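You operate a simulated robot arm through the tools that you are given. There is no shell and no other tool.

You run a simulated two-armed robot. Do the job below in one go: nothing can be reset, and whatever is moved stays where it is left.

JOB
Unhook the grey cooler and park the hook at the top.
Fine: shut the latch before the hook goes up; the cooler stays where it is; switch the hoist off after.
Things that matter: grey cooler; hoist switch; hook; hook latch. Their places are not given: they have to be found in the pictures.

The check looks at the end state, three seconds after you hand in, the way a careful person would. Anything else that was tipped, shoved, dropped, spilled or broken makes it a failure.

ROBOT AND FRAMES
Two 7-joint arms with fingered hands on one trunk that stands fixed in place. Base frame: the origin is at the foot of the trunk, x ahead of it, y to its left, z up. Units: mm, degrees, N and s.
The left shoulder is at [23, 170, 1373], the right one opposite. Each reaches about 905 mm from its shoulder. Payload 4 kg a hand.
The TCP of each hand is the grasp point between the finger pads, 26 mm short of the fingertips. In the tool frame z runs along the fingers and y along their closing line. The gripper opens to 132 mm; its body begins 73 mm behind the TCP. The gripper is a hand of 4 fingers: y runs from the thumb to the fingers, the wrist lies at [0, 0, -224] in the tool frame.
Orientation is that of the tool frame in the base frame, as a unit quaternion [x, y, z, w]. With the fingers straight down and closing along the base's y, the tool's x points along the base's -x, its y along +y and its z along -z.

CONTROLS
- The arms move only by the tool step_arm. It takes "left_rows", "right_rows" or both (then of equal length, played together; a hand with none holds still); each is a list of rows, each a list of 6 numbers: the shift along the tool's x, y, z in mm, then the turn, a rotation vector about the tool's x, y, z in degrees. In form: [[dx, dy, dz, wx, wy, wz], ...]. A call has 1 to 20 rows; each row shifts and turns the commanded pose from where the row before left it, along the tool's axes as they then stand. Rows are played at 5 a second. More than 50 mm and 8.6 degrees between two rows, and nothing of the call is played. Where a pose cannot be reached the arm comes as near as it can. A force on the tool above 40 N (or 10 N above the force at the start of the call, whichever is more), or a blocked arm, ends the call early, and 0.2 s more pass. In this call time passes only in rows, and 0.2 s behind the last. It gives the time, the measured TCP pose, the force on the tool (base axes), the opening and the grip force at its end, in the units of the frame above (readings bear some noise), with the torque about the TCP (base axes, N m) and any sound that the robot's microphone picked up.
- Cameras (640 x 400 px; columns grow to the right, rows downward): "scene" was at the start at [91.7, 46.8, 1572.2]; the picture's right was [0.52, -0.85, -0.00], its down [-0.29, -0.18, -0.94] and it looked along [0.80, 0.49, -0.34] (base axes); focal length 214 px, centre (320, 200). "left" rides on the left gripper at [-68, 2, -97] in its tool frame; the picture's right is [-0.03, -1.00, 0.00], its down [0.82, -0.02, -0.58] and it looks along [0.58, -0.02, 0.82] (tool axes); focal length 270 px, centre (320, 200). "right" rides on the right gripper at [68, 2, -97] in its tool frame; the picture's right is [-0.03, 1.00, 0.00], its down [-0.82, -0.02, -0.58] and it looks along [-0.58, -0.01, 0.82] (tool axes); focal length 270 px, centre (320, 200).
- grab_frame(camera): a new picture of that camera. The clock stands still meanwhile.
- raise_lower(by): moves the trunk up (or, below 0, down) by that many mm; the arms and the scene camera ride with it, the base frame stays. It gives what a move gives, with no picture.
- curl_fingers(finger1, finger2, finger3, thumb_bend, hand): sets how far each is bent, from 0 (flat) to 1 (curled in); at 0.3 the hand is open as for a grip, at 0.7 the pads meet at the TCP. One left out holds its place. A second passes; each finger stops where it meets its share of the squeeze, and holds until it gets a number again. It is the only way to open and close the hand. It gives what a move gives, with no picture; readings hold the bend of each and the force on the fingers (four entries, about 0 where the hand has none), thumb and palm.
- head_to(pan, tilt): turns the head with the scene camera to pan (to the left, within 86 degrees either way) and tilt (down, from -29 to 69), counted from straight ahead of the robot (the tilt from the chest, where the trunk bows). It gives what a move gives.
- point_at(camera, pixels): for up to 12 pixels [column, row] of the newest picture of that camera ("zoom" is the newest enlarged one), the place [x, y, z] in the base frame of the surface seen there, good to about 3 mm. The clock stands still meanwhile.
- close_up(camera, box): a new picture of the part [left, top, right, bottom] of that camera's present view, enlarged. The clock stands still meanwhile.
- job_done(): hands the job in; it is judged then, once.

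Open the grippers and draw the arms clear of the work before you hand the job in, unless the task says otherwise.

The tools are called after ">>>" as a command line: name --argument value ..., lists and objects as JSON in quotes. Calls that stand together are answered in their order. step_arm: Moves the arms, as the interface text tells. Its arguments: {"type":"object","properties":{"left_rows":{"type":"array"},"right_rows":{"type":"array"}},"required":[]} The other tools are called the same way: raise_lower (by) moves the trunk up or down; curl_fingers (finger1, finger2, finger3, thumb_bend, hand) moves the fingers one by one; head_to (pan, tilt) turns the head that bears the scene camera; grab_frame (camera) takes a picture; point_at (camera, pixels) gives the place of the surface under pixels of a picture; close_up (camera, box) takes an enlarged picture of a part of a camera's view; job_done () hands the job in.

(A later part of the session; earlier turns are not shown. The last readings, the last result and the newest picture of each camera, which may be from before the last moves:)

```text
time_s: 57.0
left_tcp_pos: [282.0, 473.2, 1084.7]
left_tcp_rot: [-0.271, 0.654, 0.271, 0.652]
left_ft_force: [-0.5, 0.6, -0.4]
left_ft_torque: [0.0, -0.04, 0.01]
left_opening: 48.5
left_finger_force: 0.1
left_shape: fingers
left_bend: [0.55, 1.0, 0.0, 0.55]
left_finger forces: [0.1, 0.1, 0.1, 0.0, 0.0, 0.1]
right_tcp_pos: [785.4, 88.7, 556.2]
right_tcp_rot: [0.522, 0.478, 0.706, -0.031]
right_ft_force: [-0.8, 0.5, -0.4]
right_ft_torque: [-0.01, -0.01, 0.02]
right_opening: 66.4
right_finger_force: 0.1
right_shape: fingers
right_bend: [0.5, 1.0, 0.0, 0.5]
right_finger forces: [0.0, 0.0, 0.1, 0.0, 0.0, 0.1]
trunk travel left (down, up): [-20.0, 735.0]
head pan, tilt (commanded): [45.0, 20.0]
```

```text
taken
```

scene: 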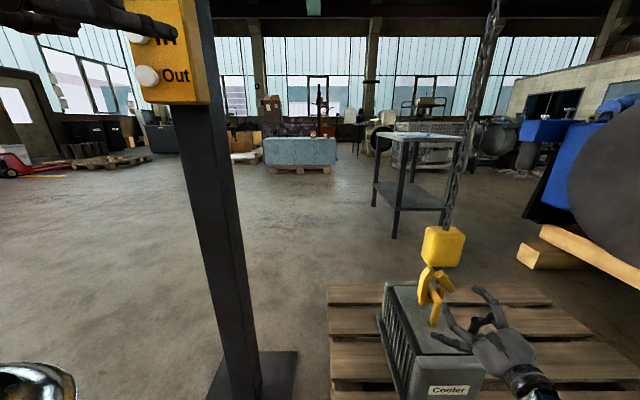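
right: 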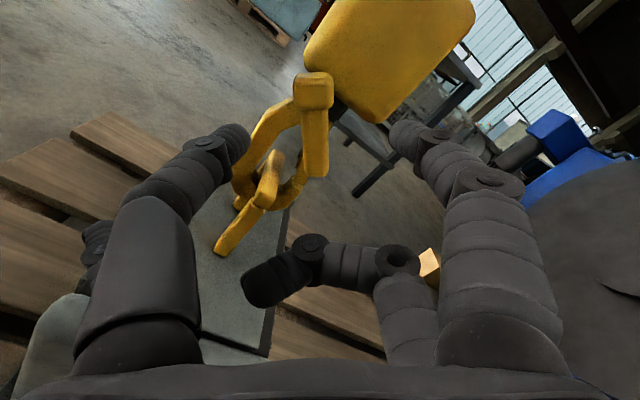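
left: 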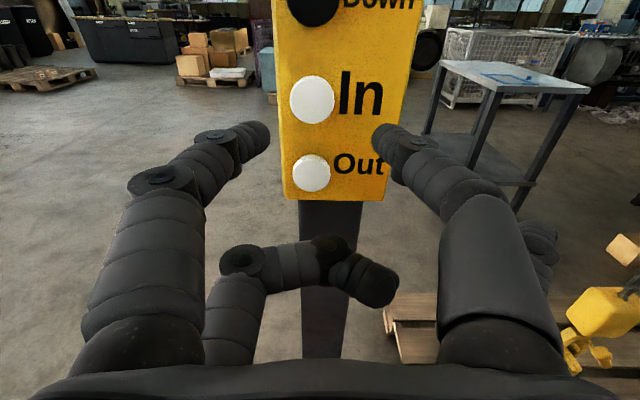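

The lever now stands upright in the right picture, knob (314,92) down to (315,165), between thumb tip (240,140) and finger tip (400,135). I measure it again.

>>> point_at --camera "right" --pixels '[[314, 82], [314, 95], [303, 92], [325, 92], [314, 115], [314, 140], [314, 165], [240, 135], [402, 130], [350, 60], [270, 180]]'

>>> close_up --camera "right" --box '[220, 50, 420, 220]'

```text
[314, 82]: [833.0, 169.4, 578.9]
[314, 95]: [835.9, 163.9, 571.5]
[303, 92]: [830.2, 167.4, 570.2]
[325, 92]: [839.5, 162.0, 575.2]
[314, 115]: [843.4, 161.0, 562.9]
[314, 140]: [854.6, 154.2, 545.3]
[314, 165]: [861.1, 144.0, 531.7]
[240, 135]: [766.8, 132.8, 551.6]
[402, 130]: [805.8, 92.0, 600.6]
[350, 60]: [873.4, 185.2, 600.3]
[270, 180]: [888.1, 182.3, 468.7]
```

```text
2.35 times, centred on (320, 135) of right
```

zoom: 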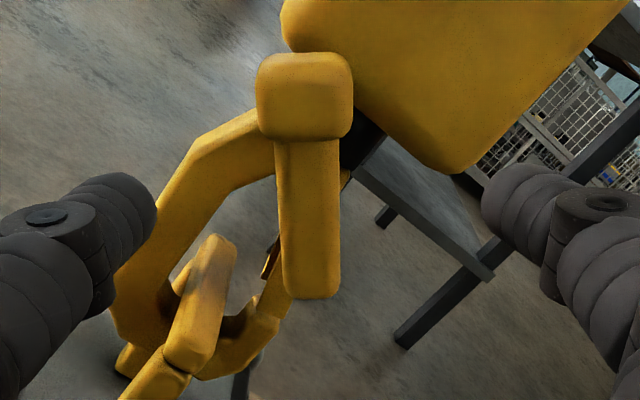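

The knob's front is at tool (25,-3.5,89): only a small sideways correction is needed. I move in about 82 mm and then look before closing.

>>> step_arm --right_rows '[[0, -3.5, 28, 0, 0, 0], [0, 0, 28, 0, 0, 0], [0, 0, 26, 0, 0, 0]]'

>>> grab_frame --camera "right"

```text
time_s: 57.8
left_tcp_pos: [282.3, 473.2, 1085.5]
left_tcp_rot: [-0.271, 0.653, 0.271, 0.653]
left_ft_force: [-0.3, -0.1, 0.1]
left_ft_torque: [-0.01, -0.02, 0.01]
left_opening: 48.6
left_finger_force: 0.0
left_shape: fingers
left_bend: [0.55, 1.0, 0.0, 0.55]
left_finger forces: [0.1, 0.1, 0.0, 0.0, 0.0, 0.0]
right_tcp_pos: [841.2, 146.7, 553.6]
right_tcp_rot: [0.522, 0.477, 0.707, -0.031]
right_ft_force: [-0.4, -0.1, 0.2]
right_ft_torque: [-0.02, -0.01, 0.02]
right_opening: 66.5
right_finger_force: 0.1
right_shape: fingers
right_bend: [0.5, 1.0, 0.0, 0.5]
right_finger forces: [0.1, 0.0, 0.0, 0.0, 0.1, 0.0]
trunk travel left (down, up): [-20.0, 735.0]
head pan, tilt (commanded): [45.0, 20.0]
```

```text
taken
```

right: 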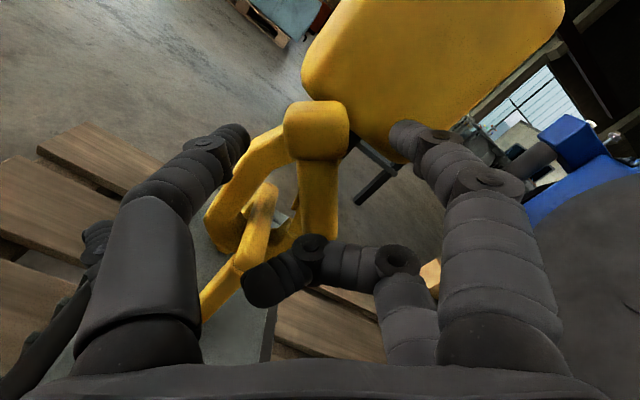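

The knob (316,130) is centred between thumb and finger tips. I close the pincer on it.

>>> curl_fingers --hand "right" --finger1 0.66 --thumb_bend 0.66

>>> grab_frame --camera "right"

>>> close_up --camera "scene" --box '[390, 215, 500, 345]'

```text
time_s: 58.8
left_tcp_pos: [281.4, 473.6, 1084.3]
left_tcp_rot: [-0.272, 0.653, 0.272, 0.653]
left_ft_force: [0.1, -1.0, -0.2]
left_ft_torque: [-0.02, 0.01, -0.02]
left_opening: 48.4
left_finger_force: 0.0
left_shape: fingers
left_bend: [0.55, 1.0, 0.0, 0.55]
left_finger forces: [0.1, 0.1, 0.1, 0.0, 0.0, 0.0]
right_tcp_pos: [841.2, 146.5, 552.4]
right_tcp_rot: [0.521, 0.478, 0.706, -0.03]
right_ft_force: [-0.8, 0.2, 0.1]
right_ft_torque: [-0.04, 0.0, -0.06]
right_opening: 18.4
right_finger_force: 0.9
right_shape: fingers
right_bend: [0.65, 1.0, 0.0, 0.65]
right_finger forces: [1.0, 0.0, 0.1, 0.1, 1.7, 0.0]
trunk travel left (down, up): [-20.0, 735.0]
head pan, tilt (commanded): [45.0, 20.0]
```

```text
taken
```

right: 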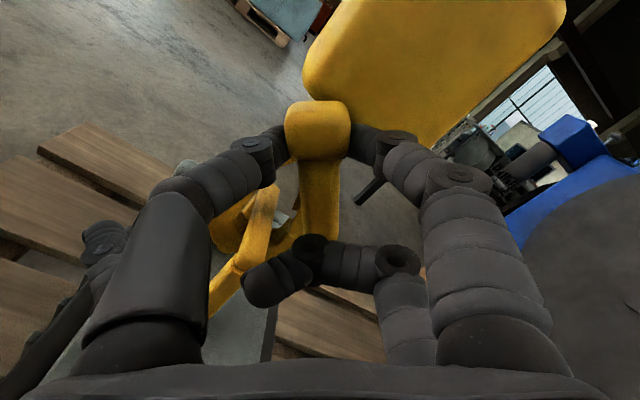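

```text
3.08 times, centred on (445, 280) of scene
```

zoom: 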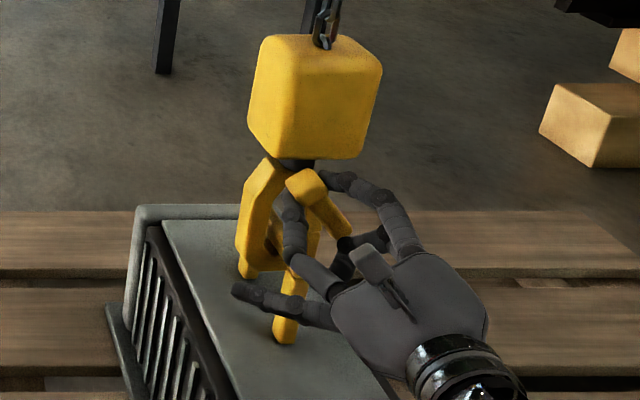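

The pincer holds the lever just under its knob (opening 18 mm). I squeeze a little firmer and try a small clockwise turn (blade inward) about the estimated pivot, watching force and torque.

>>> curl_fingers --hand "right" --finger1 0.72 --thumb_bend 0.72

>>> step_arm --right_rows '[[0.15, 2.6, 0, 0, 0, 5], [0.15, 2.6, 0, 0, 0, 5]]'

>>> close_up --camera "scene" --box '[390, 215, 500, 345]'

>>> grab_frame --camera "right"

```text
time_s: 59.8
left_tcp_pos: [282.2, 473.2, 1084.5]
left_tcp_rot: [-0.271, 0.654, 0.271, 0.653]
left_ft_force: [1.8, -0.1, 0.8]
left_ft_torque: [-0.01, 0.06, -0.01]
left_opening: 48.4
left_finger_force: 0.0
left_shape: fingers
left_bend: [0.55, 1.0, 0.0, 0.55]
left_finger forces: [0.1, 0.0, 0.0, 0.0, 0.0, 0.0]
right_tcp_pos: [840.4, 146.8, 552.1]
right_tcp_rot: [0.523, 0.477, 0.706, -0.031]
right_ft_force: [1.9, 3.6, -1.3]
right_ft_torque: [-0.06, 0.04, -0.07]
right_opening: 16.5
right_finger_force: 6.6
right_shape: fingers
right_bend: [0.67, 1.0, 0.0, 0.67]
right_finger forces: [5.9, 0.0, 0.0, 0.1, 7.1, 0.1]
trunk travel left (down, up): [-20.0, 735.0]
head pan, tilt (commanded): [45.0, 20.0]
```

```text
time_s: 60.4
left_tcp_pos: [282.6, 474.3, 1084.1]
left_tcp_rot: [-0.271, 0.654, 0.271, 0.652]
left_ft_force: [0.3, -0.3, 0.1]
left_ft_torque: [0.02, -0.03, 0.0]
left_opening: 48.5
left_finger_force: 0.0
left_shape: fingers
left_bend: [0.55, 1.0, 0.0, 0.55]
left_finger forces: [0.0, 0.0, 0.0, 0.0, 0.0, 0.1]
right_tcp_pos: [842.5, 144.8, 554.8]
right_tcp_rot: [0.562, 0.43, 0.701, -0.093]
right_ft_force: [0.5, 2.1, -1.5]
right_ft_torque: [-0.05, 0.01, -0.05]
right_opening: 16.2
right_finger_force: 6.1
right_shape: fingers
right_bend: [0.67, 1.0, 0.0, 0.68]
right_finger forces: [6.3, 0.0, 0.2, 0.0, 7.3, 0.0]
trunk travel left (down, up): [-20.0, 735.0]
head pan, tilt (commanded): [45.0, 20.0]
```

```text
3.08 times, centred on (445, 280) of scene
```

zoom: 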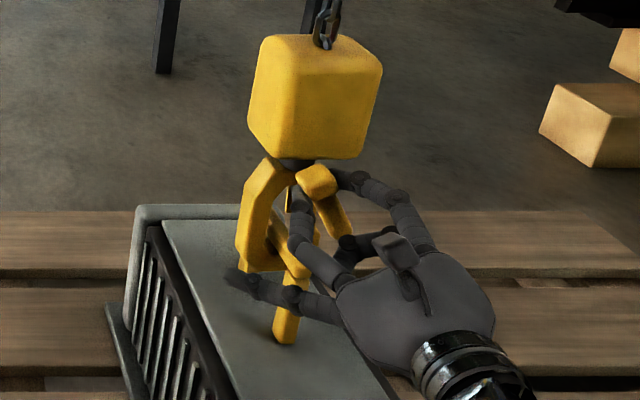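

```text
taken
```

right: 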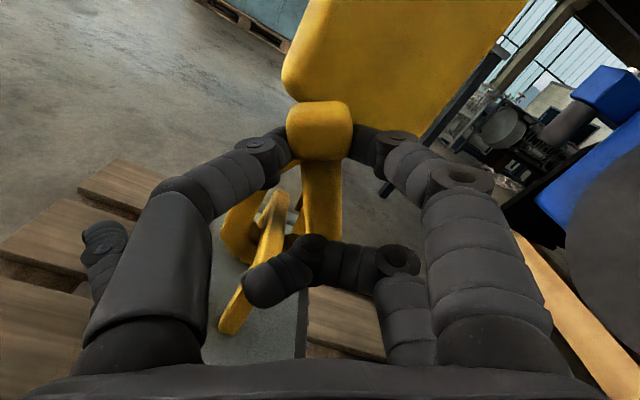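

The lever turns freely (force ~2 N), the hook did not move. I continue clockwise another 30°.

>>> step_arm --right_rows '[[0.15, 2.6, 0, 0, 0, 5], [0.15, 2.6, 0, 0, 0, 5], [0.15, 2.6, 0, 0, 0, 5], [0.15, 2.6, 0, 0, 0, 5], [0.15, 2.6, 0, 0, 0, 5], [0.15, 2.6, 0, 0, 0, 5]]'

>>> close_up --camera "scene" --box '[390, 215, 500, 345]'

>>> grab_frame --camera "right"

```text
time_s: 61.8
left_tcp_pos: [282.8, 473.9, 1084.6]
left_tcp_rot: [-0.271, 0.655, 0.271, 0.652]
left_ft_force: [-0.3, -0.4, -0.8]
left_ft_torque: [0.03, 0.0, 0.03]
left_opening: 48.5
left_finger_force: 0.1
left_shape: fingers
left_bend: [0.55, 1.0, 0.0, 0.55]
left_finger forces: [0.1, 0.0, 0.1, 0.1, 0.1, 0.0]
right_tcp_pos: [852.7, 135.1, 560.8]
right_tcp_rot: [0.654, 0.27, 0.653, -0.271]
right_ft_force: [-2.4, -2.1, -1.7]
right_ft_torque: [-0.08, 0.01, 0.01]
right_opening: 16.3
right_finger_force: 7.8
right_shape: fingers
right_bend: [0.68, 1.0, 0.0, 0.68]
right_finger forces: [7.2, 0.1, 0.0, 0.0, 7.6, 0.1]
trunk travel left (down, up): [-20.0, 735.0]
head pan, tilt (commanded): [45.0, 20.0]
```

```text
3.08 times, centred on (445, 280) of scene
```

zoom: 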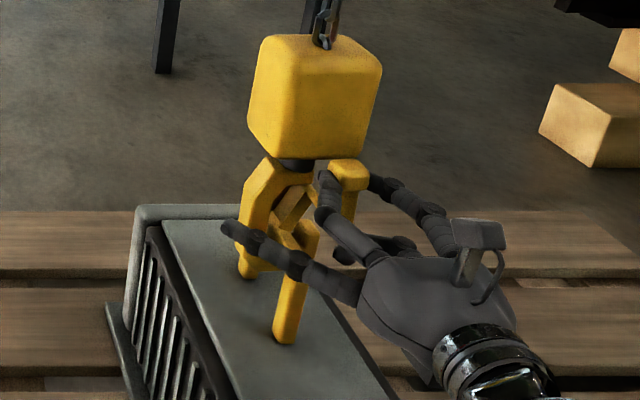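

```text
taken
```

right: 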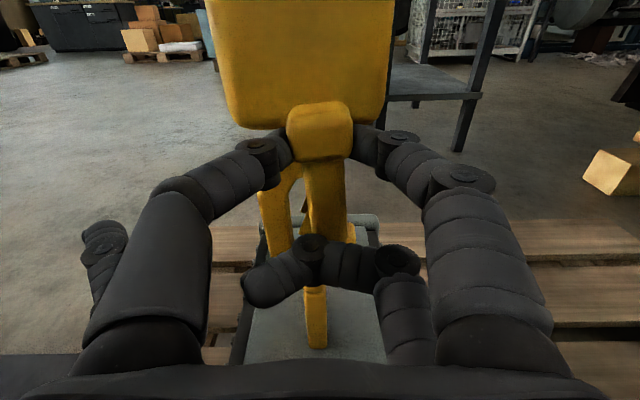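

The lever is now upright and the blade is swinging inward (seen at (290,205)). I zoom to see its angle.

>>> close_up --camera "scene" --box '[415, 260, 465, 320]'

```text
6.67 times, centred on (440, 290) of scene
```

zoom: 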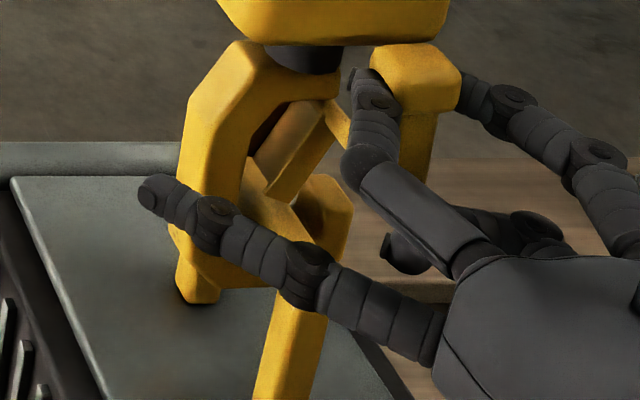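

The blade is open inward to about 40°, ending close above the bar. I turn another 15° to clear the mouth more, watching for a stop.

>>> step_arm --right_rows '[[0.15, 2.6, 0, 0, 0, 5], [0.15, 2.6, 0, 0, 0, 5], [0.15, 2.6, 0, 0, 0, 5]]'

>>> close_up --camera "scene" --box '[415, 260, 465, 320]'

```text
time_s: 62.6
left_tcp_pos: [281.9, 473.5, 1085.7]
left_tcp_rot: [-0.272, 0.654, 0.272, 0.652]
left_ft_force: [0.0, -0.2, 0.1]
left_ft_torque: [0.0, 0.01, 0.0]
left_opening: 48.4
left_finger_force: 0.0
left_shape: fingers
left_bend: [0.55, 1.0, 0.0, 0.55]
left_finger forces: [0.1, 0.0, 0.1, 0.1, 0.0, 0.0]
right_tcp_pos: [859.8, 130.0, 560.9]
right_tcp_rot: [0.683, 0.183, 0.612, -0.354]
right_ft_force: [-1.4, -0.5, -1.3]
right_ft_torque: [-0.05, -0.06, -0.02]
right_opening: 16.0
right_finger_force: 7.1
right_shape: fingers
right_bend: [0.68, 1.0, 0.0, 0.68]
right_finger forces: [7.4, 0.0, 0.0, 0.0, 7.5, 0.0]
trunk travel left (down, up): [-20.0, 735.0]
head pan, tilt (commanded): [45.0, 20.0]
```

```text
6.67 times, centred on (440, 290) of scene
```

zoom: 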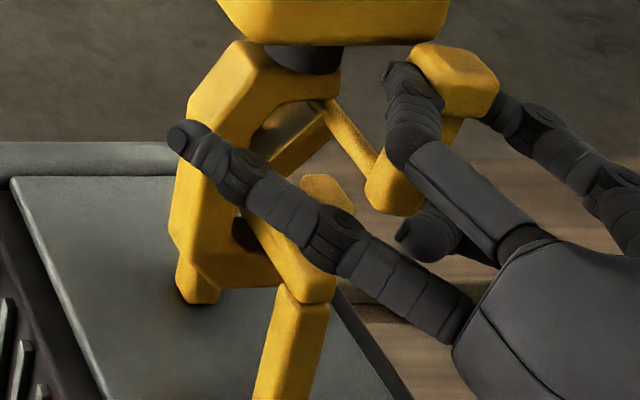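

The pivot is at the lever's lower end, with an axle to the blade's top; the blade is about 55° open. I try 10° more to see whether the spine stops it.

>>> step_arm --right_rows '[[0.15, 2.6, 0, 0, 0, 5], [0.15, 2.6, 0, 0, 0, 5]]'

>>> close_up --camera "scene" --box '[415, 260, 465, 320]'

>>> close_up --camera "right" --box '[220, 60, 420, 240]'

```text
time_s: 63.2
left_tcp_pos: [283.6, 473.5, 1084.6]
left_tcp_rot: [-0.272, 0.653, 0.272, 0.652]
left_ft_force: [0.5, -0.4, -0.3]
left_ft_torque: [0.0, 0.01, 0.02]
left_opening: 48.6
left_finger_force: 0.0
left_shape: fingers
left_bend: [0.55, 1.0, 0.0, 0.55]
left_finger forces: [0.0, 0.1, 0.1, 0.0, 0.0, 0.0]
right_tcp_pos: [862.5, 125.6, 560.0]
right_tcp_rot: [0.697, 0.122, 0.579, -0.406]
right_ft_force: [1.5, 0.5, 1.4]
right_ft_torque: [-0.09, -0.08, 0.02]
right_opening: 16.2
right_finger_force: 7.2
right_shape: fingers
right_bend: [0.68, 1.0, 0.0, 0.68]
right_finger forces: [7.4, 0.1, 0.0, 0.0, 7.3, 0.1]
trunk travel left (down, up): [-20.0, 735.0]
head pan, tilt (commanded): [45.0, 20.0]
```

```text
6.67 times, centred on (440, 290) of scene
```

zoom: 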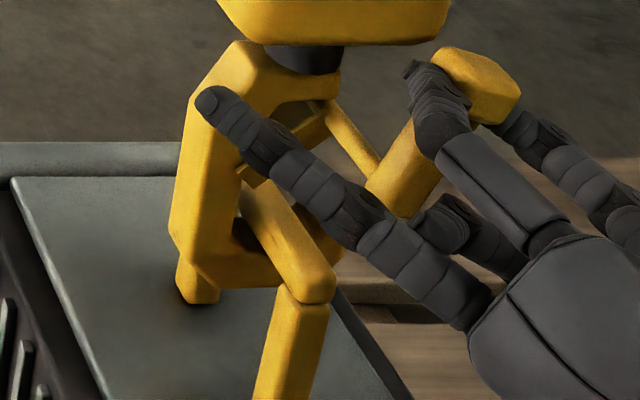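

```text
2.22 times, centred on (320, 150) of right
```

zoom: 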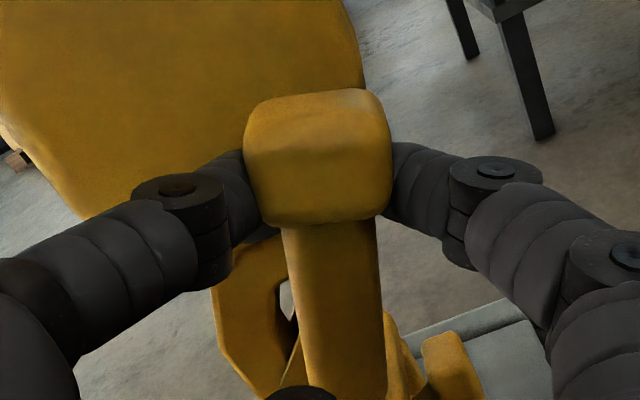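

Still free. I turn another 10° so the blade lies nearly level, well out of the bar's way.

>>> step_arm --right_rows '[[0.15, 2.6, 0, 0, 0, 5], [0.15, 2.6, 0, 0, 0, 5]]'

>>> close_up --camera "scene" --box '[415, 260, 465, 320]'

```text
time_s: 63.8
left_tcp_pos: [282.9, 473.1, 1083.4]
left_tcp_rot: [-0.271, 0.654, 0.271, 0.653]
left_ft_force: [0.4, -0.2, -0.5]
left_ft_torque: [-0.03, 0.02, 0.0]
left_opening: 48.5
left_finger_force: 0.1
left_shape: fingers
left_bend: [0.55, 1.0, 0.0, 0.55]
left_finger forces: [0.0, 0.1, 0.0, 0.0, 0.0, 0.0]
right_tcp_pos: [866.0, 122.5, 557.7]
right_tcp_rot: [0.704, 0.061, 0.542, -0.454]
right_ft_force: [2.8, 0.4, 2.0]
right_ft_torque: [-0.05, -0.04, -0.04]
right_opening: 16.2
right_finger_force: 6.8
right_shape: fingers
right_bend: [0.68, 1.0, 0.0, 0.68]
right_finger forces: [7.4, 0.1, 0.1, 0.1, 7.1, 0.0]
trunk travel left (down, up): [-20.0, 735.0]
head pan, tilt (commanded): [45.0, 20.0]
```

```text
6.67 times, centred on (440, 290) of scene
```

zoom: 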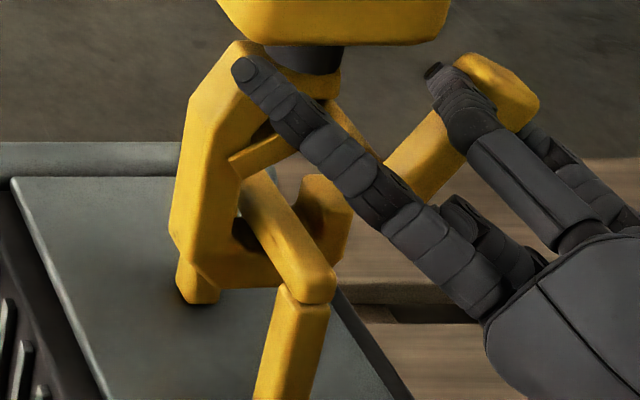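

The blade lies nearly level inside the hook. I release the lever gently to learn whether it stays open.

>>> curl_fingers --hand "right" --finger1 0.55 --thumb_bend 0.55

>>> close_up --camera "scene" --box '[415, 260, 465, 320]'

>>> grab_frame --camera "right"

```text
time_s: 64.8
left_tcp_pos: [281.7, 474.2, 1085.0]
left_tcp_rot: [-0.27, 0.654, 0.27, 0.653]
left_ft_force: [0.9, 0.3, 0.0]
left_ft_torque: [0.01, -0.05, 0.02]
left_opening: 48.3
left_finger_force: 0.1
left_shape: fingers
left_bend: [0.55, 1.0, 0.0, 0.55]
left_finger forces: [0.0, 0.0, 0.0, 0.1, 0.0, 0.1]
right_tcp_pos: [865.4, 122.5, 556.0]
right_tcp_rot: [0.705, 0.061, 0.542, -0.454]
right_ft_force: [-0.8, 0.6, 0.0]
right_ft_torque: [-0.07, -0.01, 0.0]
right_opening: 49.7
right_finger_force: 0.7
right_shape: fingers
right_bend: [0.55, 1.0, 0.0, 0.55]
right_finger forces: [0.0, 0.0, 0.1, 0.1, 0.9, 0.0]
trunk travel left (down, up): [-20.0, 735.0]
head pan, tilt (commanded): [45.0, 20.0]
```

```text
6.67 times, centred on (440, 290) of scene
```

zoom: 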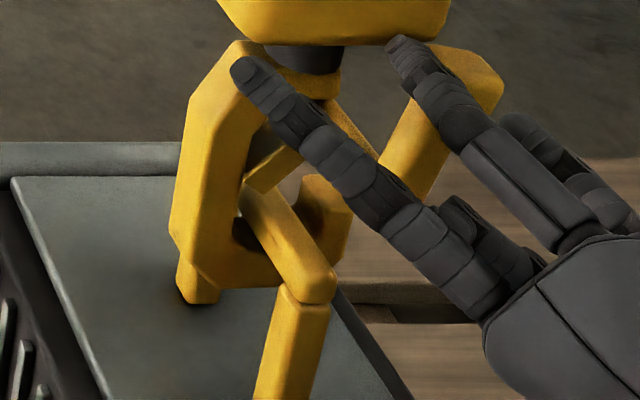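

```text
taken
```

right: 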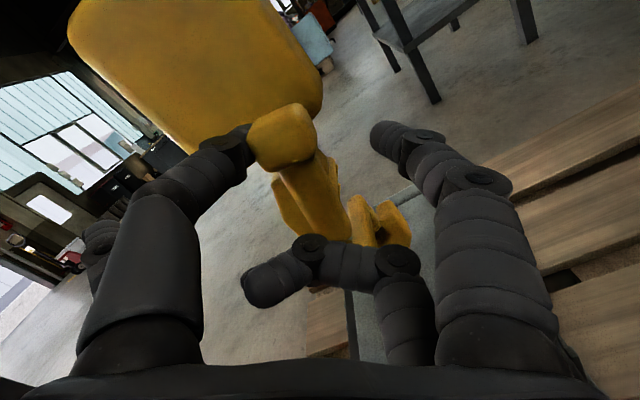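

The latch is spring-loaded: the lever followed the thumb back (0.9 N). So I must hold it open while the left hand lowers the hook; first I shape the left hand into a pinched pointer and bring it before the Down button.

>>> curl_fingers --hand "left" --finger1 0.72 --thumb_bend 0.72

>>> step_arm --left_rows '[[-27, 2, 20, 0, 0, 0], [-27, 2, 20, 0, 0, 0]]'

>>> grab_frame --camera "left"

```text
time_s: 65.8
left_tcp_pos: [281.9, 473.6, 1084.6]
left_tcp_rot: [-0.271, 0.654, 0.271, 0.653]
left_ft_force: [0.3, 0.2, 0.8]
left_ft_torque: [-0.02, -0.01, -0.02]
left_opening: 0.0
left_finger_force: 0.1
left_shape: fingers
left_bend: [0.71, 1.0, 0.0, 0.71]
left_finger forces: [0.2, 0.0, 0.1, 0.1, 0.0, 0.0]
right_tcp_pos: [868.1, 123.2, 557.6]
right_tcp_rot: [0.705, 0.061, 0.542, -0.454]
right_ft_force: [-1.3, 1.0, -0.1]
right_ft_torque: [-0.02, 0.01, 0.07]
right_opening: 49.5
right_finger_force: 0.3
right_shape: fingers
right_bend: [0.55, 1.0, 0.0, 0.55]
right_finger forces: [0.0, 0.0, 0.1, 0.0, 1.1, 0.0]
trunk travel left (down, up): [-20.0, 735.0]
head pan, tilt (commanded): [45.0, 20.0]
```

```text
time_s: 66.4
left_tcp_pos: [309.1, 505.6, 1138.0]
left_tcp_rot: [-0.271, 0.653, 0.271, 0.652]
left_ft_force: [0.9, 0.5, -0.1]
left_ft_torque: [0.01, 0.04, -0.01]
left_opening: 0.1
left_finger_force: 0.0
left_shape: fingers
left_bend: [0.71, 1.0, 0.0, 0.71]
left_finger forces: [0.0, 0.0, 0.1, 0.0, 0.0, 0.1]
right_tcp_pos: [866.7, 122.7, 557.1]
right_tcp_rot: [0.705, 0.06, 0.542, -0.454]
right_ft_force: [-0.9, 1.3, -0.7]
right_ft_torque: [0.01, -0.03, 0.02]
right_opening: 49.6
right_finger_force: 0.5
right_shape: fingers
right_bend: [0.55, 1.0, 0.0, 0.55]
right_finger forces: [0.1, 0.0, 0.1, 0.1, 1.0, 0.0]
trunk travel left (down, up): [-20.0, 735.0]
head pan, tilt (commanded): [45.0, 20.0]
```

```text
taken
```

left: 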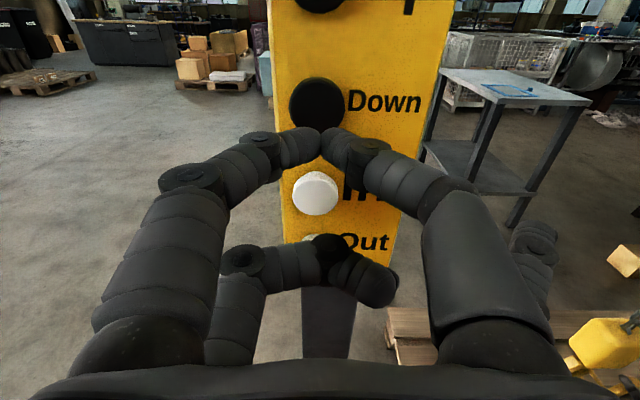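

The pointer tip is lined up with Down (tip z≈1163, 26 mm short of the button). I push the lever fully open again with the thumb (right hand +10 mm along its y) and check it.

>>> step_arm --right_rows '[[0, 5, 0, 0, 0, 0], [0, 5, 0, 0, 0, 0]]'

>>> close_up --camera "scene" --box '[415, 260, 465, 320]'

>>> grab_frame --camera "right"

```text
time_s: 67.0
left_tcp_pos: [308.8, 506.0, 1138.0]
left_tcp_rot: [-0.271, 0.653, 0.271, 0.653]
left_ft_force: [-0.7, -0.1, 0.5]
left_ft_torque: [0.02, 0.02, -0.03]
left_opening: 0.0
left_finger_force: 0.0
left_shape: fingers
left_bend: [0.71, 1.0, 0.0, 0.71]
left_finger forces: [0.0, 0.1, 0.0, 0.0, 0.0, 0.1]
right_tcp_pos: [871.2, 116.8, 551.8]
right_tcp_rot: [0.705, 0.062, 0.541, -0.455]
right_ft_force: [-1.2, 0.6, 1.9]
right_ft_torque: [0.02, 0.0, 0.03]
right_opening: 50.5
right_finger_force: 1.0
right_shape: fingers
right_bend: [0.55, 1.0, 0.0, 0.54]
right_finger forces: [0.0, 0.1, 0.0, 0.0, 1.3, 0.0]
trunk travel left (down, up): [-20.0, 735.0]
head pan, tilt (commanded): [45.0, 20.0]
```

```text
6.67 times, centred on (440, 290) of scene
```

zoom: 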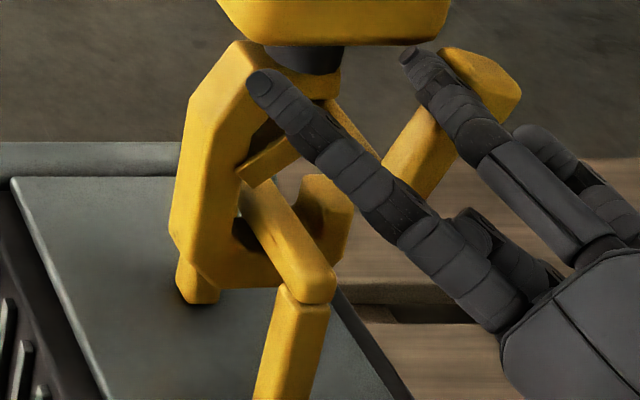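

```text
taken
```

right: 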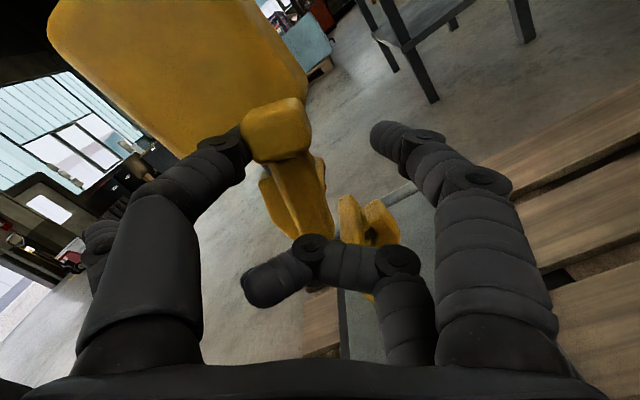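

The thumb holds the latch open at about 65°. I give the Down button a short press with the left pointer and see how far the hook goes.

>>> step_arm --left_rows '[[0, 0, 22, 0, 0, 0], [0, 0, 8, 0, 0, 0], [0, 0, -12, 0, 0, 0]]'

>>> close_up --camera "scene" --box '[415, 260, 465, 320]'

>>> grab_frame --camera "left"

```text
time_s: 67.8
left_tcp_pos: [320.1, 517.8, 1139.5]
left_tcp_rot: [-0.271, 0.654, 0.271, 0.653]
left_ft_force: [0.7, 0.3, 0.1]
left_ft_torque: [0.0, 0.0, 0.01]
left_opening: 0.0
left_finger_force: 0.1
left_shape: fingers
left_bend: [0.71, 1.0, 0.0, 0.71]
left_finger forces: [0.0, 0.0, 0.0, 0.1, 0.1, 0.0]
right_tcp_pos: [870.6, 116.7, 551.3]
right_tcp_rot: [0.705, 0.062, 0.541, -0.455]
right_ft_force: [0.1, 0.9, 1.0]
right_ft_torque: [-0.01, -0.02, 0.09]
right_opening: 50.5
right_finger_force: 0.7
right_shape: fingers
right_bend: [0.55, 1.0, 0.0, 0.54]
right_finger forces: [0.0, 0.1, 0.1, 0.1, 1.3, 0.0]
trunk travel left (down, up): [-20.0, 735.0]
head pan, tilt (commanded): [45.0, 20.0]
```

```text
6.67 times, centred on (440, 290) of scene
```

zoom: 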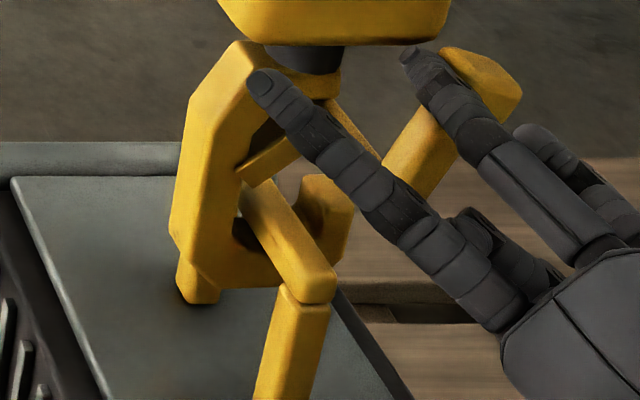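

```text
taken
```

left: 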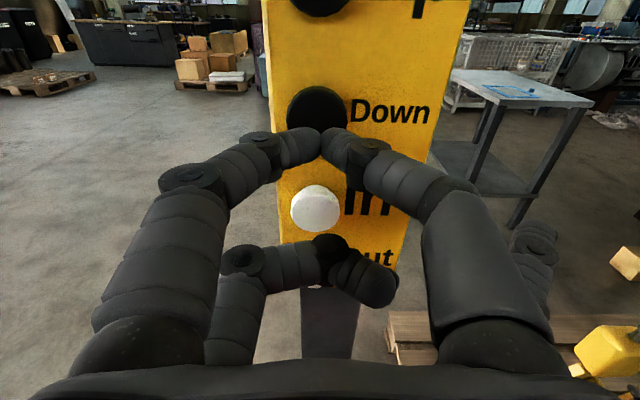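

No movement: the press wasn't deep enough. I step forward to the same depth plus a little and read the contact force.

>>> step_arm --left_rows '[[0, 0, 14, 0, 0, 0]]'

>>> grab_frame --camera "left"

```text
time_s: 68.2
left_tcp_pos: [329.9, 526.1, 1138.9]
left_tcp_rot: [-0.272, 0.653, 0.272, 0.653]
left_ft_force: [-0.7, -1.5, 0.2]
left_ft_torque: [-0.04, 0.01, 0.02]
left_opening: 0.2
left_finger_force: 0.1
left_shape: fingers
left_bend: [0.71, 1.0, 0.0, 0.71]
left_finger forces: [0.0, 0.0, 0.0, 0.1, 0.0, 0.0]
right_tcp_pos: [871.3, 117.3, 551.8]
right_tcp_rot: [0.704, 0.062, 0.541, -0.455]
right_ft_force: [-0.6, 1.7, 0.4]
right_ft_torque: [-0.04, -0.04, -0.01]
right_opening: 50.4
right_finger_force: 0.0
right_shape: fingers
right_bend: [0.55, 1.0, 0.0, 0.54]
right_finger forces: [0.0, 0.0, 0.0, 0.1, 1.1, 0.0]
trunk travel left (down, up): [-20.0, 735.0]
head pan, tilt (commanded): [45.0, 20.0]
```

```text
taken
```

left: 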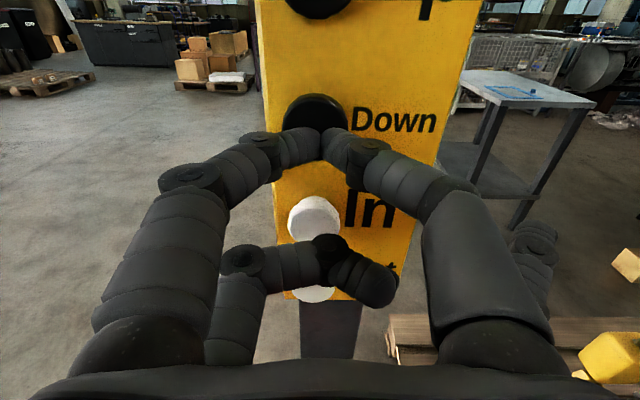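

A slight push-back (~1.5 N) shows contact begins here. I press 4 mm more for one row and release.

>>> step_arm --left_rows '[[0, 0, 4, 0, 0, 0], [0, 0, -8, 0, 0, 0]]'

>>> close_up --camera "scene" --box '[415, 260, 465, 320]'

```text
time_s: 68.8
left_tcp_pos: [328.9, 524.6, 1139.8]
left_tcp_rot: [-0.272, 0.654, 0.272, 0.652]
left_ft_force: [0.5, -0.1, -0.3]
left_ft_torque: [0.02, 0.02, 0.01]
left_opening: 0.0
left_finger_force: 0.0
left_shape: fingers
left_bend: [0.71, 1.0, 0.0, 0.71]
left_finger forces: [0.1, 0.0, 0.0, 0.0, 0.0, 0.1]
right_tcp_pos: [871.3, 117.3, 550.3]
right_tcp_rot: [0.705, 0.062, 0.542, -0.454]
right_ft_force: [-0.9, 0.6, 0.8]
right_ft_torque: [0.01, -0.04, 0.02]
right_opening: 50.4
right_finger_force: 0.8
right_shape: fingers
right_bend: [0.55, 1.0, 0.0, 0.54]
right_finger forces: [0.0, 0.0, 0.0, 0.0, 1.1, 0.1]
trunk travel left (down, up): [-20.0, 735.0]
head pan, tilt (commanded): [45.0, 20.0]
heard: click
```

```text
6.67 times, centred on (440, 290) of scene
```

zoom: 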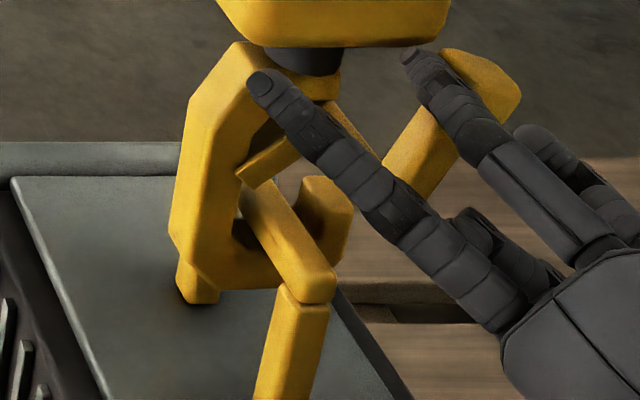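

A click was heard and the hook sank about 1–2 mm, so it moves slowly. I press again and hold for three rows to measure the speed.

>>> step_arm --left_rows '[[0, 0, 6, 0, 0, 0], [0, 0, 0, 0, 0, 0], [0, 0, 0, 0, 0, 0], [0, 0, -8, 0, 0, 0]]'

>>> close_up --camera "scene" --box '[415, 260, 465, 320]'

```text
time_s: 69.8
left_tcp_pos: [325.9, 522.8, 1138.3]
left_tcp_rot: [-0.272, 0.654, 0.272, 0.652]
left_ft_force: [0.5, 0.4, 0.1]
left_ft_torque: [-0.04, 0.01, 0.0]
left_opening: 0.0
left_finger_force: 0.0
left_shape: fingers
left_bend: [0.71, 1.0, 0.0, 0.71]
left_finger forces: [0.0, 0.1, 0.0, 0.0, 0.0, 0.0]
right_tcp_pos: [871.2, 117.5, 550.9]
right_tcp_rot: [0.705, 0.061, 0.542, -0.454]
right_ft_force: [-1.5, 0.4, 0.6]
right_ft_torque: [-0.02, -0.02, 0.03]
right_opening: 50.5
right_finger_force: 0.4
right_shape: fingers
right_bend: [0.55, 1.0, 0.0, 0.54]
right_finger forces: [0.0, 0.0, 0.1, 0.0, 1.1, 0.0]
trunk travel left (down, up): [-20.0, 735.0]
head pan, tilt (commanded): [45.0, 20.0]
```

```text
6.67 times, centred on (440, 290) of scene
```

zoom: 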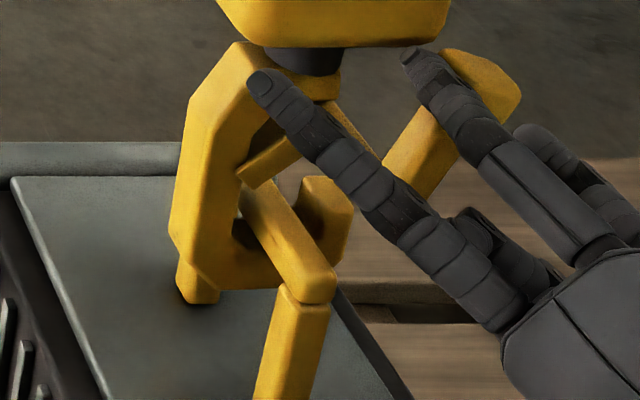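

No click this time: I stopped 2 mm short. I press 12 mm from here (s≈611) and hold three rows.

>>> step_arm --left_rows '[[0, 0, 12, 0, 0, 0], [0, 0, 0, 0, 0, 0], [0, 0, 0, 0, 0, 0], [0, 0, -10, 0, 0, 0]]'

>>> close_up --camera "scene" --box '[415, 260, 465, 320]'

```text
time_s: 70.8
left_tcp_pos: [328.4, 524.9, 1138.3]
left_tcp_rot: [-0.27, 0.655, 0.27, 0.652]
left_ft_force: [-0.3, -0.3, 0.9]
left_ft_torque: [-0.01, 0.03, 0.0]
left_opening: 0.3
left_finger_force: 0.1
left_shape: fingers
left_bend: [0.71, 1.0, 0.0, 0.71]
left_finger forces: [0.1, 0.0, 0.1, 0.0, 0.1, 0.0]
right_tcp_pos: [871.4, 116.6, 550.7]
right_tcp_rot: [0.705, 0.061, 0.542, -0.454]
right_ft_force: [-0.9, 0.2, -0.3]
right_ft_torque: [-0.01, -0.04, 0.03]
right_opening: 50.3
right_finger_force: 0.1
right_shape: fingers
right_bend: [0.55, 1.0, 0.0, 0.55]
right_finger forces: [0.1, 0.0, 0.0, 0.0, 1.0, 0.0]
trunk travel left (down, up): [-20.0, 735.0]
head pan, tilt (commanded): [45.0, 20.0]
heard: click
```

```text
6.67 times, centred on (440, 290) of scene
```

zoom: 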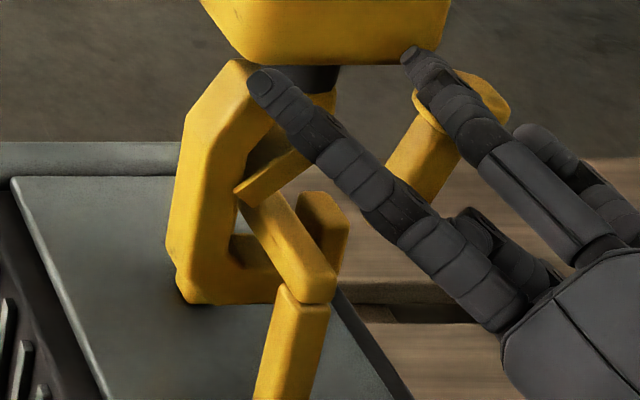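

That press lowered the hook about 12 mm (≈22 mm/s); total ≈13 mm. I press again for about 0.75 s while the right thumb follows downward at the same time.

>>> step_arm --left_rows '[[0, 0, 10, 0, 0, 0], [0, 0, 0, 0, 0, 0], [0, 0, 0, 0, 0, 0], [0, 0, 0, 0, 0, 0], [0, 0, -10, 0, 0, 0]]' --right_rows '[[-4.8, 3.3, 0, 0, 0, 0], [-4.8, 3.3, 0, 0, 0, 0], [-4.8, 3.3, 0, 0, 0, 0], [-4.8, 3.3, 0, 0, 0, 0], [-4.8, 3.3, 0, 0, 0, 0]]'

>>> close_up --camera "scene" --box '[415, 260, 465, 320]'

>>> grab_frame --camera "right"

```text
time_s: 72.0
left_tcp_pos: [328.3, 524.6, 1139.0]
left_tcp_rot: [-0.271, 0.654, 0.271, 0.652]
left_ft_force: [0.3, 0.2, -0.1]
left_ft_torque: [0.01, -0.01, -0.05]
left_opening: 0.0
left_finger_force: 0.2
left_shape: fingers
left_bend: [0.71, 1.0, 0.0, 0.71]
left_finger forces: [0.0, 0.0, 0.0, 0.0, 0.1, 0.1]
right_tcp_pos: [870.7, 118.6, 522.2]
right_tcp_rot: [0.705, 0.062, 0.541, -0.455]
right_ft_force: [-0.4, 1.4, 0.0]
right_ft_torque: [0.03, -0.06, 0.05]
right_opening: 50.1
right_finger_force: 0.6
right_shape: fingers
right_bend: [0.55, 1.0, 0.0, 0.54]
right_finger forces: [0.0, 0.0, 0.0, 0.1, 1.4, 0.0]
trunk travel left (down, up): [-20.0, 735.0]
head pan, tilt (commanded): [45.0, 20.0]
heard: click
```

```text
6.67 times, centred on (440, 290) of scene
```

zoom: 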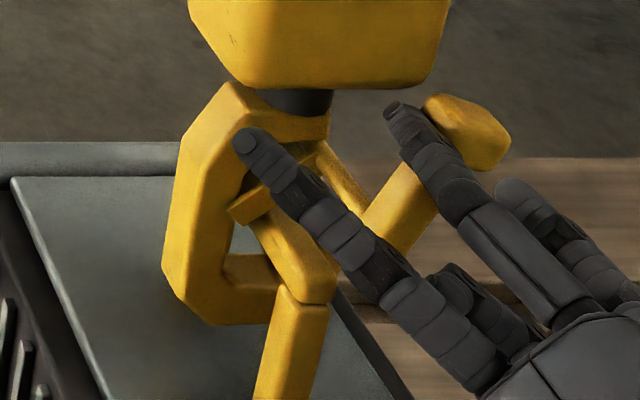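

```text
taken
```

right: 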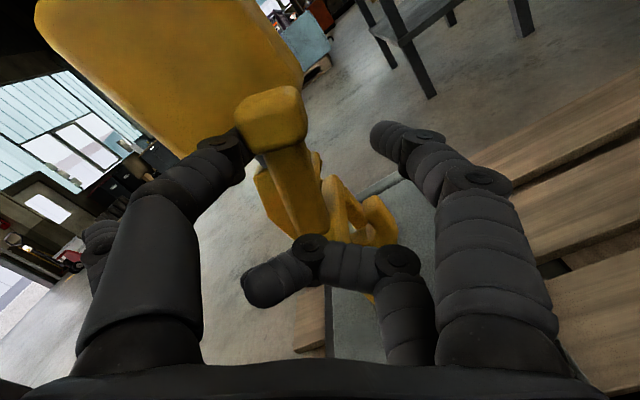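

The hook is now about 28 mm lower and the latch is still held open. I enlarge the right camera's view of tip and bar.

>>> close_up --camera "right" --box '[230, 70, 430, 270]'

>>> point_at --camera "zoom" --pixels '[[370, 250], [400, 280], [440, 270], [300, 220], [330, 240], [420, 300], [150, 90]]'

>>> point_at --camera "scene" --pixels '[[432, 303], [446, 262], [437, 262]]'

```text
2.00 times, centred on (330, 170) of right
```

zoom: 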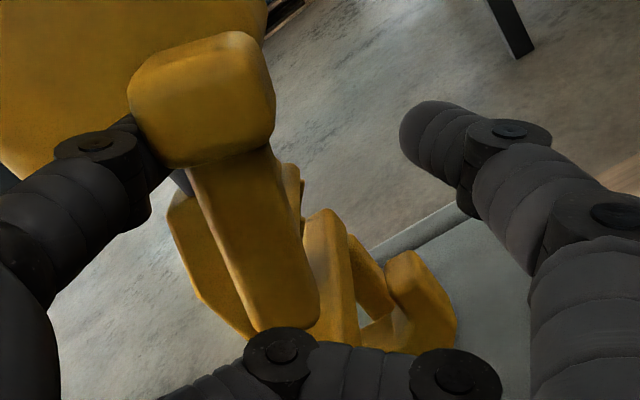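

```text
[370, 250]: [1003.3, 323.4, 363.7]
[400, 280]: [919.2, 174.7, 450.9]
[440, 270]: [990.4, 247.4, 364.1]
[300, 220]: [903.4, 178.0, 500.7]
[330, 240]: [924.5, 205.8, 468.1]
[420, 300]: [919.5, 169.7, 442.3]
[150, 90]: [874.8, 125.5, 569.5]
```

```text
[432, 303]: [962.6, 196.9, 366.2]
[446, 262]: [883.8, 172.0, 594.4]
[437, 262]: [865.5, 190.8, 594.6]
```

The tip top is about level with the bar's underside (≈450). I lower about 8 mm more with a short press, the thumb following.

>>> step_arm --left_rows '[[0, 0, 10, 0, 0, 0], [0, 0, 0, 0, 0, 0], [0, 0, -10, 0, 0, 0]]' --right_rows '[[-2, 1.5, 0, 0, 0, 0], [-2, 1.5, 0, 0, 0, 0], [-2, 1.5, 0, 0, 0, 0]]'

>>> close_up --camera "scene" --box '[415, 260, 465, 320]'

>>> close_up --camera "right" --box '[230, 70, 430, 270]'

>>> point_at --camera "zoom" --pixels '[[405, 260], [400, 280], [420, 300], [330, 230], [340, 280], [300, 220], [240, 100], [385, 265]]'

```text
time_s: 72.8
left_tcp_pos: [327.8, 523.9, 1137.6]
left_tcp_rot: [-0.271, 0.654, 0.271, 0.652]
left_ft_force: [0.0, -0.2, 0.1]
left_ft_torque: [-0.03, -0.01, -0.03]
left_opening: 0.1
left_finger_force: 0.1
left_shape: fingers
left_bend: [0.71, 1.0, 0.0, 0.71]
left_finger forces: [0.0, 0.1, 0.0, 0.1, 0.0, 0.0]
right_tcp_pos: [870.5, 118.9, 515.1]
right_tcp_rot: [0.704, 0.061, 0.542, -0.454]
right_ft_force: [-1.4, 1.2, 0.7]
right_ft_torque: [0.02, -0.06, 0.02]
right_opening: 50.5
right_finger_force: 1.1
right_shape: fingers
right_bend: [0.55, 1.0, 0.0, 0.54]
right_finger forces: [0.0, 0.0, 0.1, 0.0, 1.5, 0.0]
trunk travel left (down, up): [-20.0, 735.0]
head pan, tilt (commanded): [45.0, 20.0]
heard: click
```

```text
6.67 times, centred on (440, 290) of scene
```

zoom: 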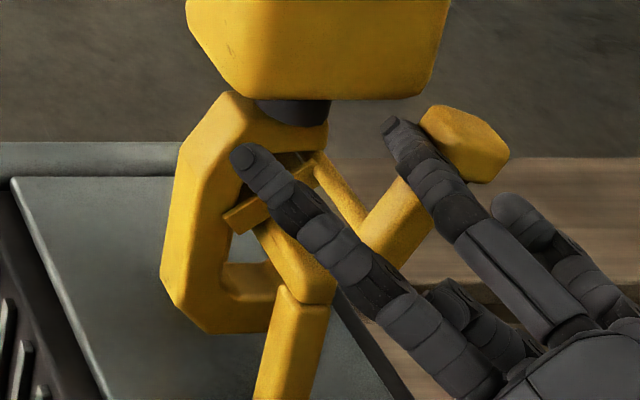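

```text
2.00 times, centred on (330, 170) of right
```

zoom: 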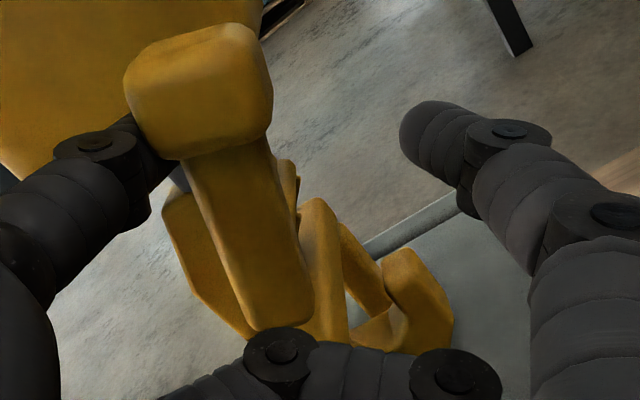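

```text
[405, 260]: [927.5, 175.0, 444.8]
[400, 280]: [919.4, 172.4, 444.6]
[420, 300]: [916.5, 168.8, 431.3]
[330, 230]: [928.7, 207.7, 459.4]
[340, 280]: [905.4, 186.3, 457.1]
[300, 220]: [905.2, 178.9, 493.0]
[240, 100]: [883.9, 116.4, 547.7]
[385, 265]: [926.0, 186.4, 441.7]
```

Tip top measures z≈445 now. I check the bar's lower edge from the right view to confirm the gap.

>>> close_up --camera "right" --box '[300, 150, 400, 250]'

>>> point_at --camera "zoom" --pixels '[[145, 190], [150, 230], [158, 270], [120, 180], [110, 230], [130, 300], [320, 160], [270, 190], [230, 240], [300, 250], [340, 180], [200, 150]]'

```text
4.00 times, centred on (350, 200) of right
```

zoom: 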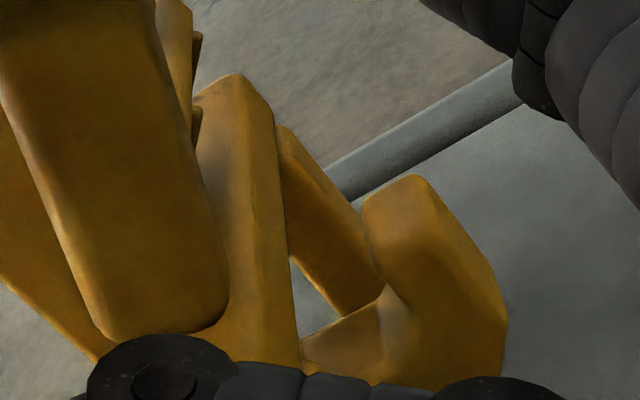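

```text
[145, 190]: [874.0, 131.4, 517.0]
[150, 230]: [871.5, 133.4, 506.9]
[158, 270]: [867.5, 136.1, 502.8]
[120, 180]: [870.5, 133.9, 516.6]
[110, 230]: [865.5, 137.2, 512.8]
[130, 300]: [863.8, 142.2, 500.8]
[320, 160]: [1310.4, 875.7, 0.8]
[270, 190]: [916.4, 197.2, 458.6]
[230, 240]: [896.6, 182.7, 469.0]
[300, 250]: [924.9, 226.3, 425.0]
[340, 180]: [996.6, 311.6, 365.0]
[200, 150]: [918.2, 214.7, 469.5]
```

>>> point_at --camera "zoom" --pixels '[[280, 200], [284, 240], [288, 280], [275, 240], [262, 240], [400, 185], [380, 215], [430, 190], [420, 250], [480, 260]]'

```text
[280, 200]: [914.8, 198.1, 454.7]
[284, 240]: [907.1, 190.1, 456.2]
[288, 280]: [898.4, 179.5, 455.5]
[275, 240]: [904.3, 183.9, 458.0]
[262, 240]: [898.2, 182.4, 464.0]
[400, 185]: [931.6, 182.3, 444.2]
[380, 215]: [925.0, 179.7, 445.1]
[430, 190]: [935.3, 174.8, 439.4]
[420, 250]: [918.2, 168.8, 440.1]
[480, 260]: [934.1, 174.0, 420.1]
```

Bar 454–469, tip top 445, axle bottom ≈488: the bar lies in the open window with ~8 mm spare below. I close finger 1 onto the lever, thumb staying, to hold the latch open firmly.

>>> curl_fingers --hand "right" --finger1 0.85 --thumb_bend 0.58

>>> grab_frame --camera "right"

>>> close_up --camera "scene" --box '[415, 260, 465, 320]'

```text
time_s: 73.8
left_tcp_pos: [328.2, 525.6, 1138.1]
left_tcp_rot: [-0.272, 0.653, 0.272, 0.652]
left_ft_force: [0.5, -0.6, 0.6]
left_ft_torque: [0.0, 0.0, 0.01]
left_opening: 0.0
left_finger_force: 0.1
left_shape: fingers
left_bend: [0.71, 1.0, 0.0, 0.71]
left_finger forces: [0.0, 0.1, 0.1, 0.0, 0.1, 0.0]
right_tcp_pos: [870.8, 117.6, 512.8]
right_tcp_rot: [0.705, 0.06, 0.541, -0.454]
right_ft_force: [-0.2, -1.0, -2.1]
right_ft_torque: [-0.08, -0.1, 0.1]
right_opening: 23.3
right_finger_force: 7.1
right_shape: fingers
right_bend: [0.81, 1.0, 0.0, 0.54]
right_finger forces: [7.8, 0.1, 0.1, 0.0, 7.0, 0.1]
trunk travel left (down, up): [-20.0, 735.0]
head pan, tilt (commanded): [45.0, 20.0]
```

```text
taken
```

right: 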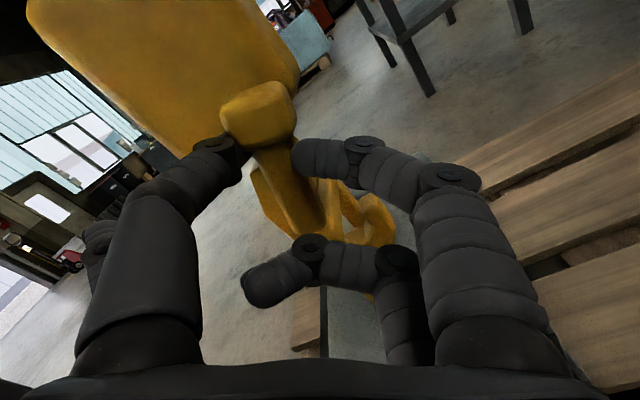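

```text
6.67 times, centred on (440, 290) of scene
```

zoom: 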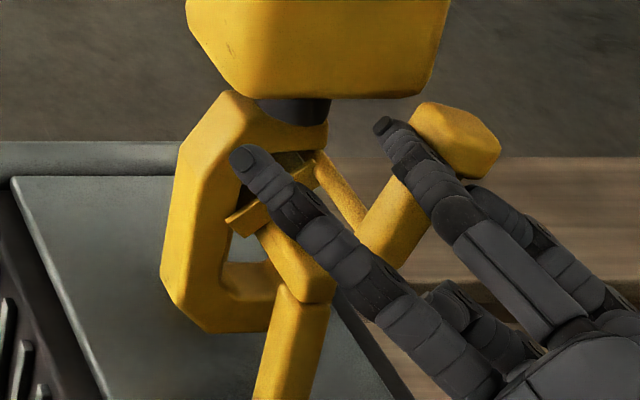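

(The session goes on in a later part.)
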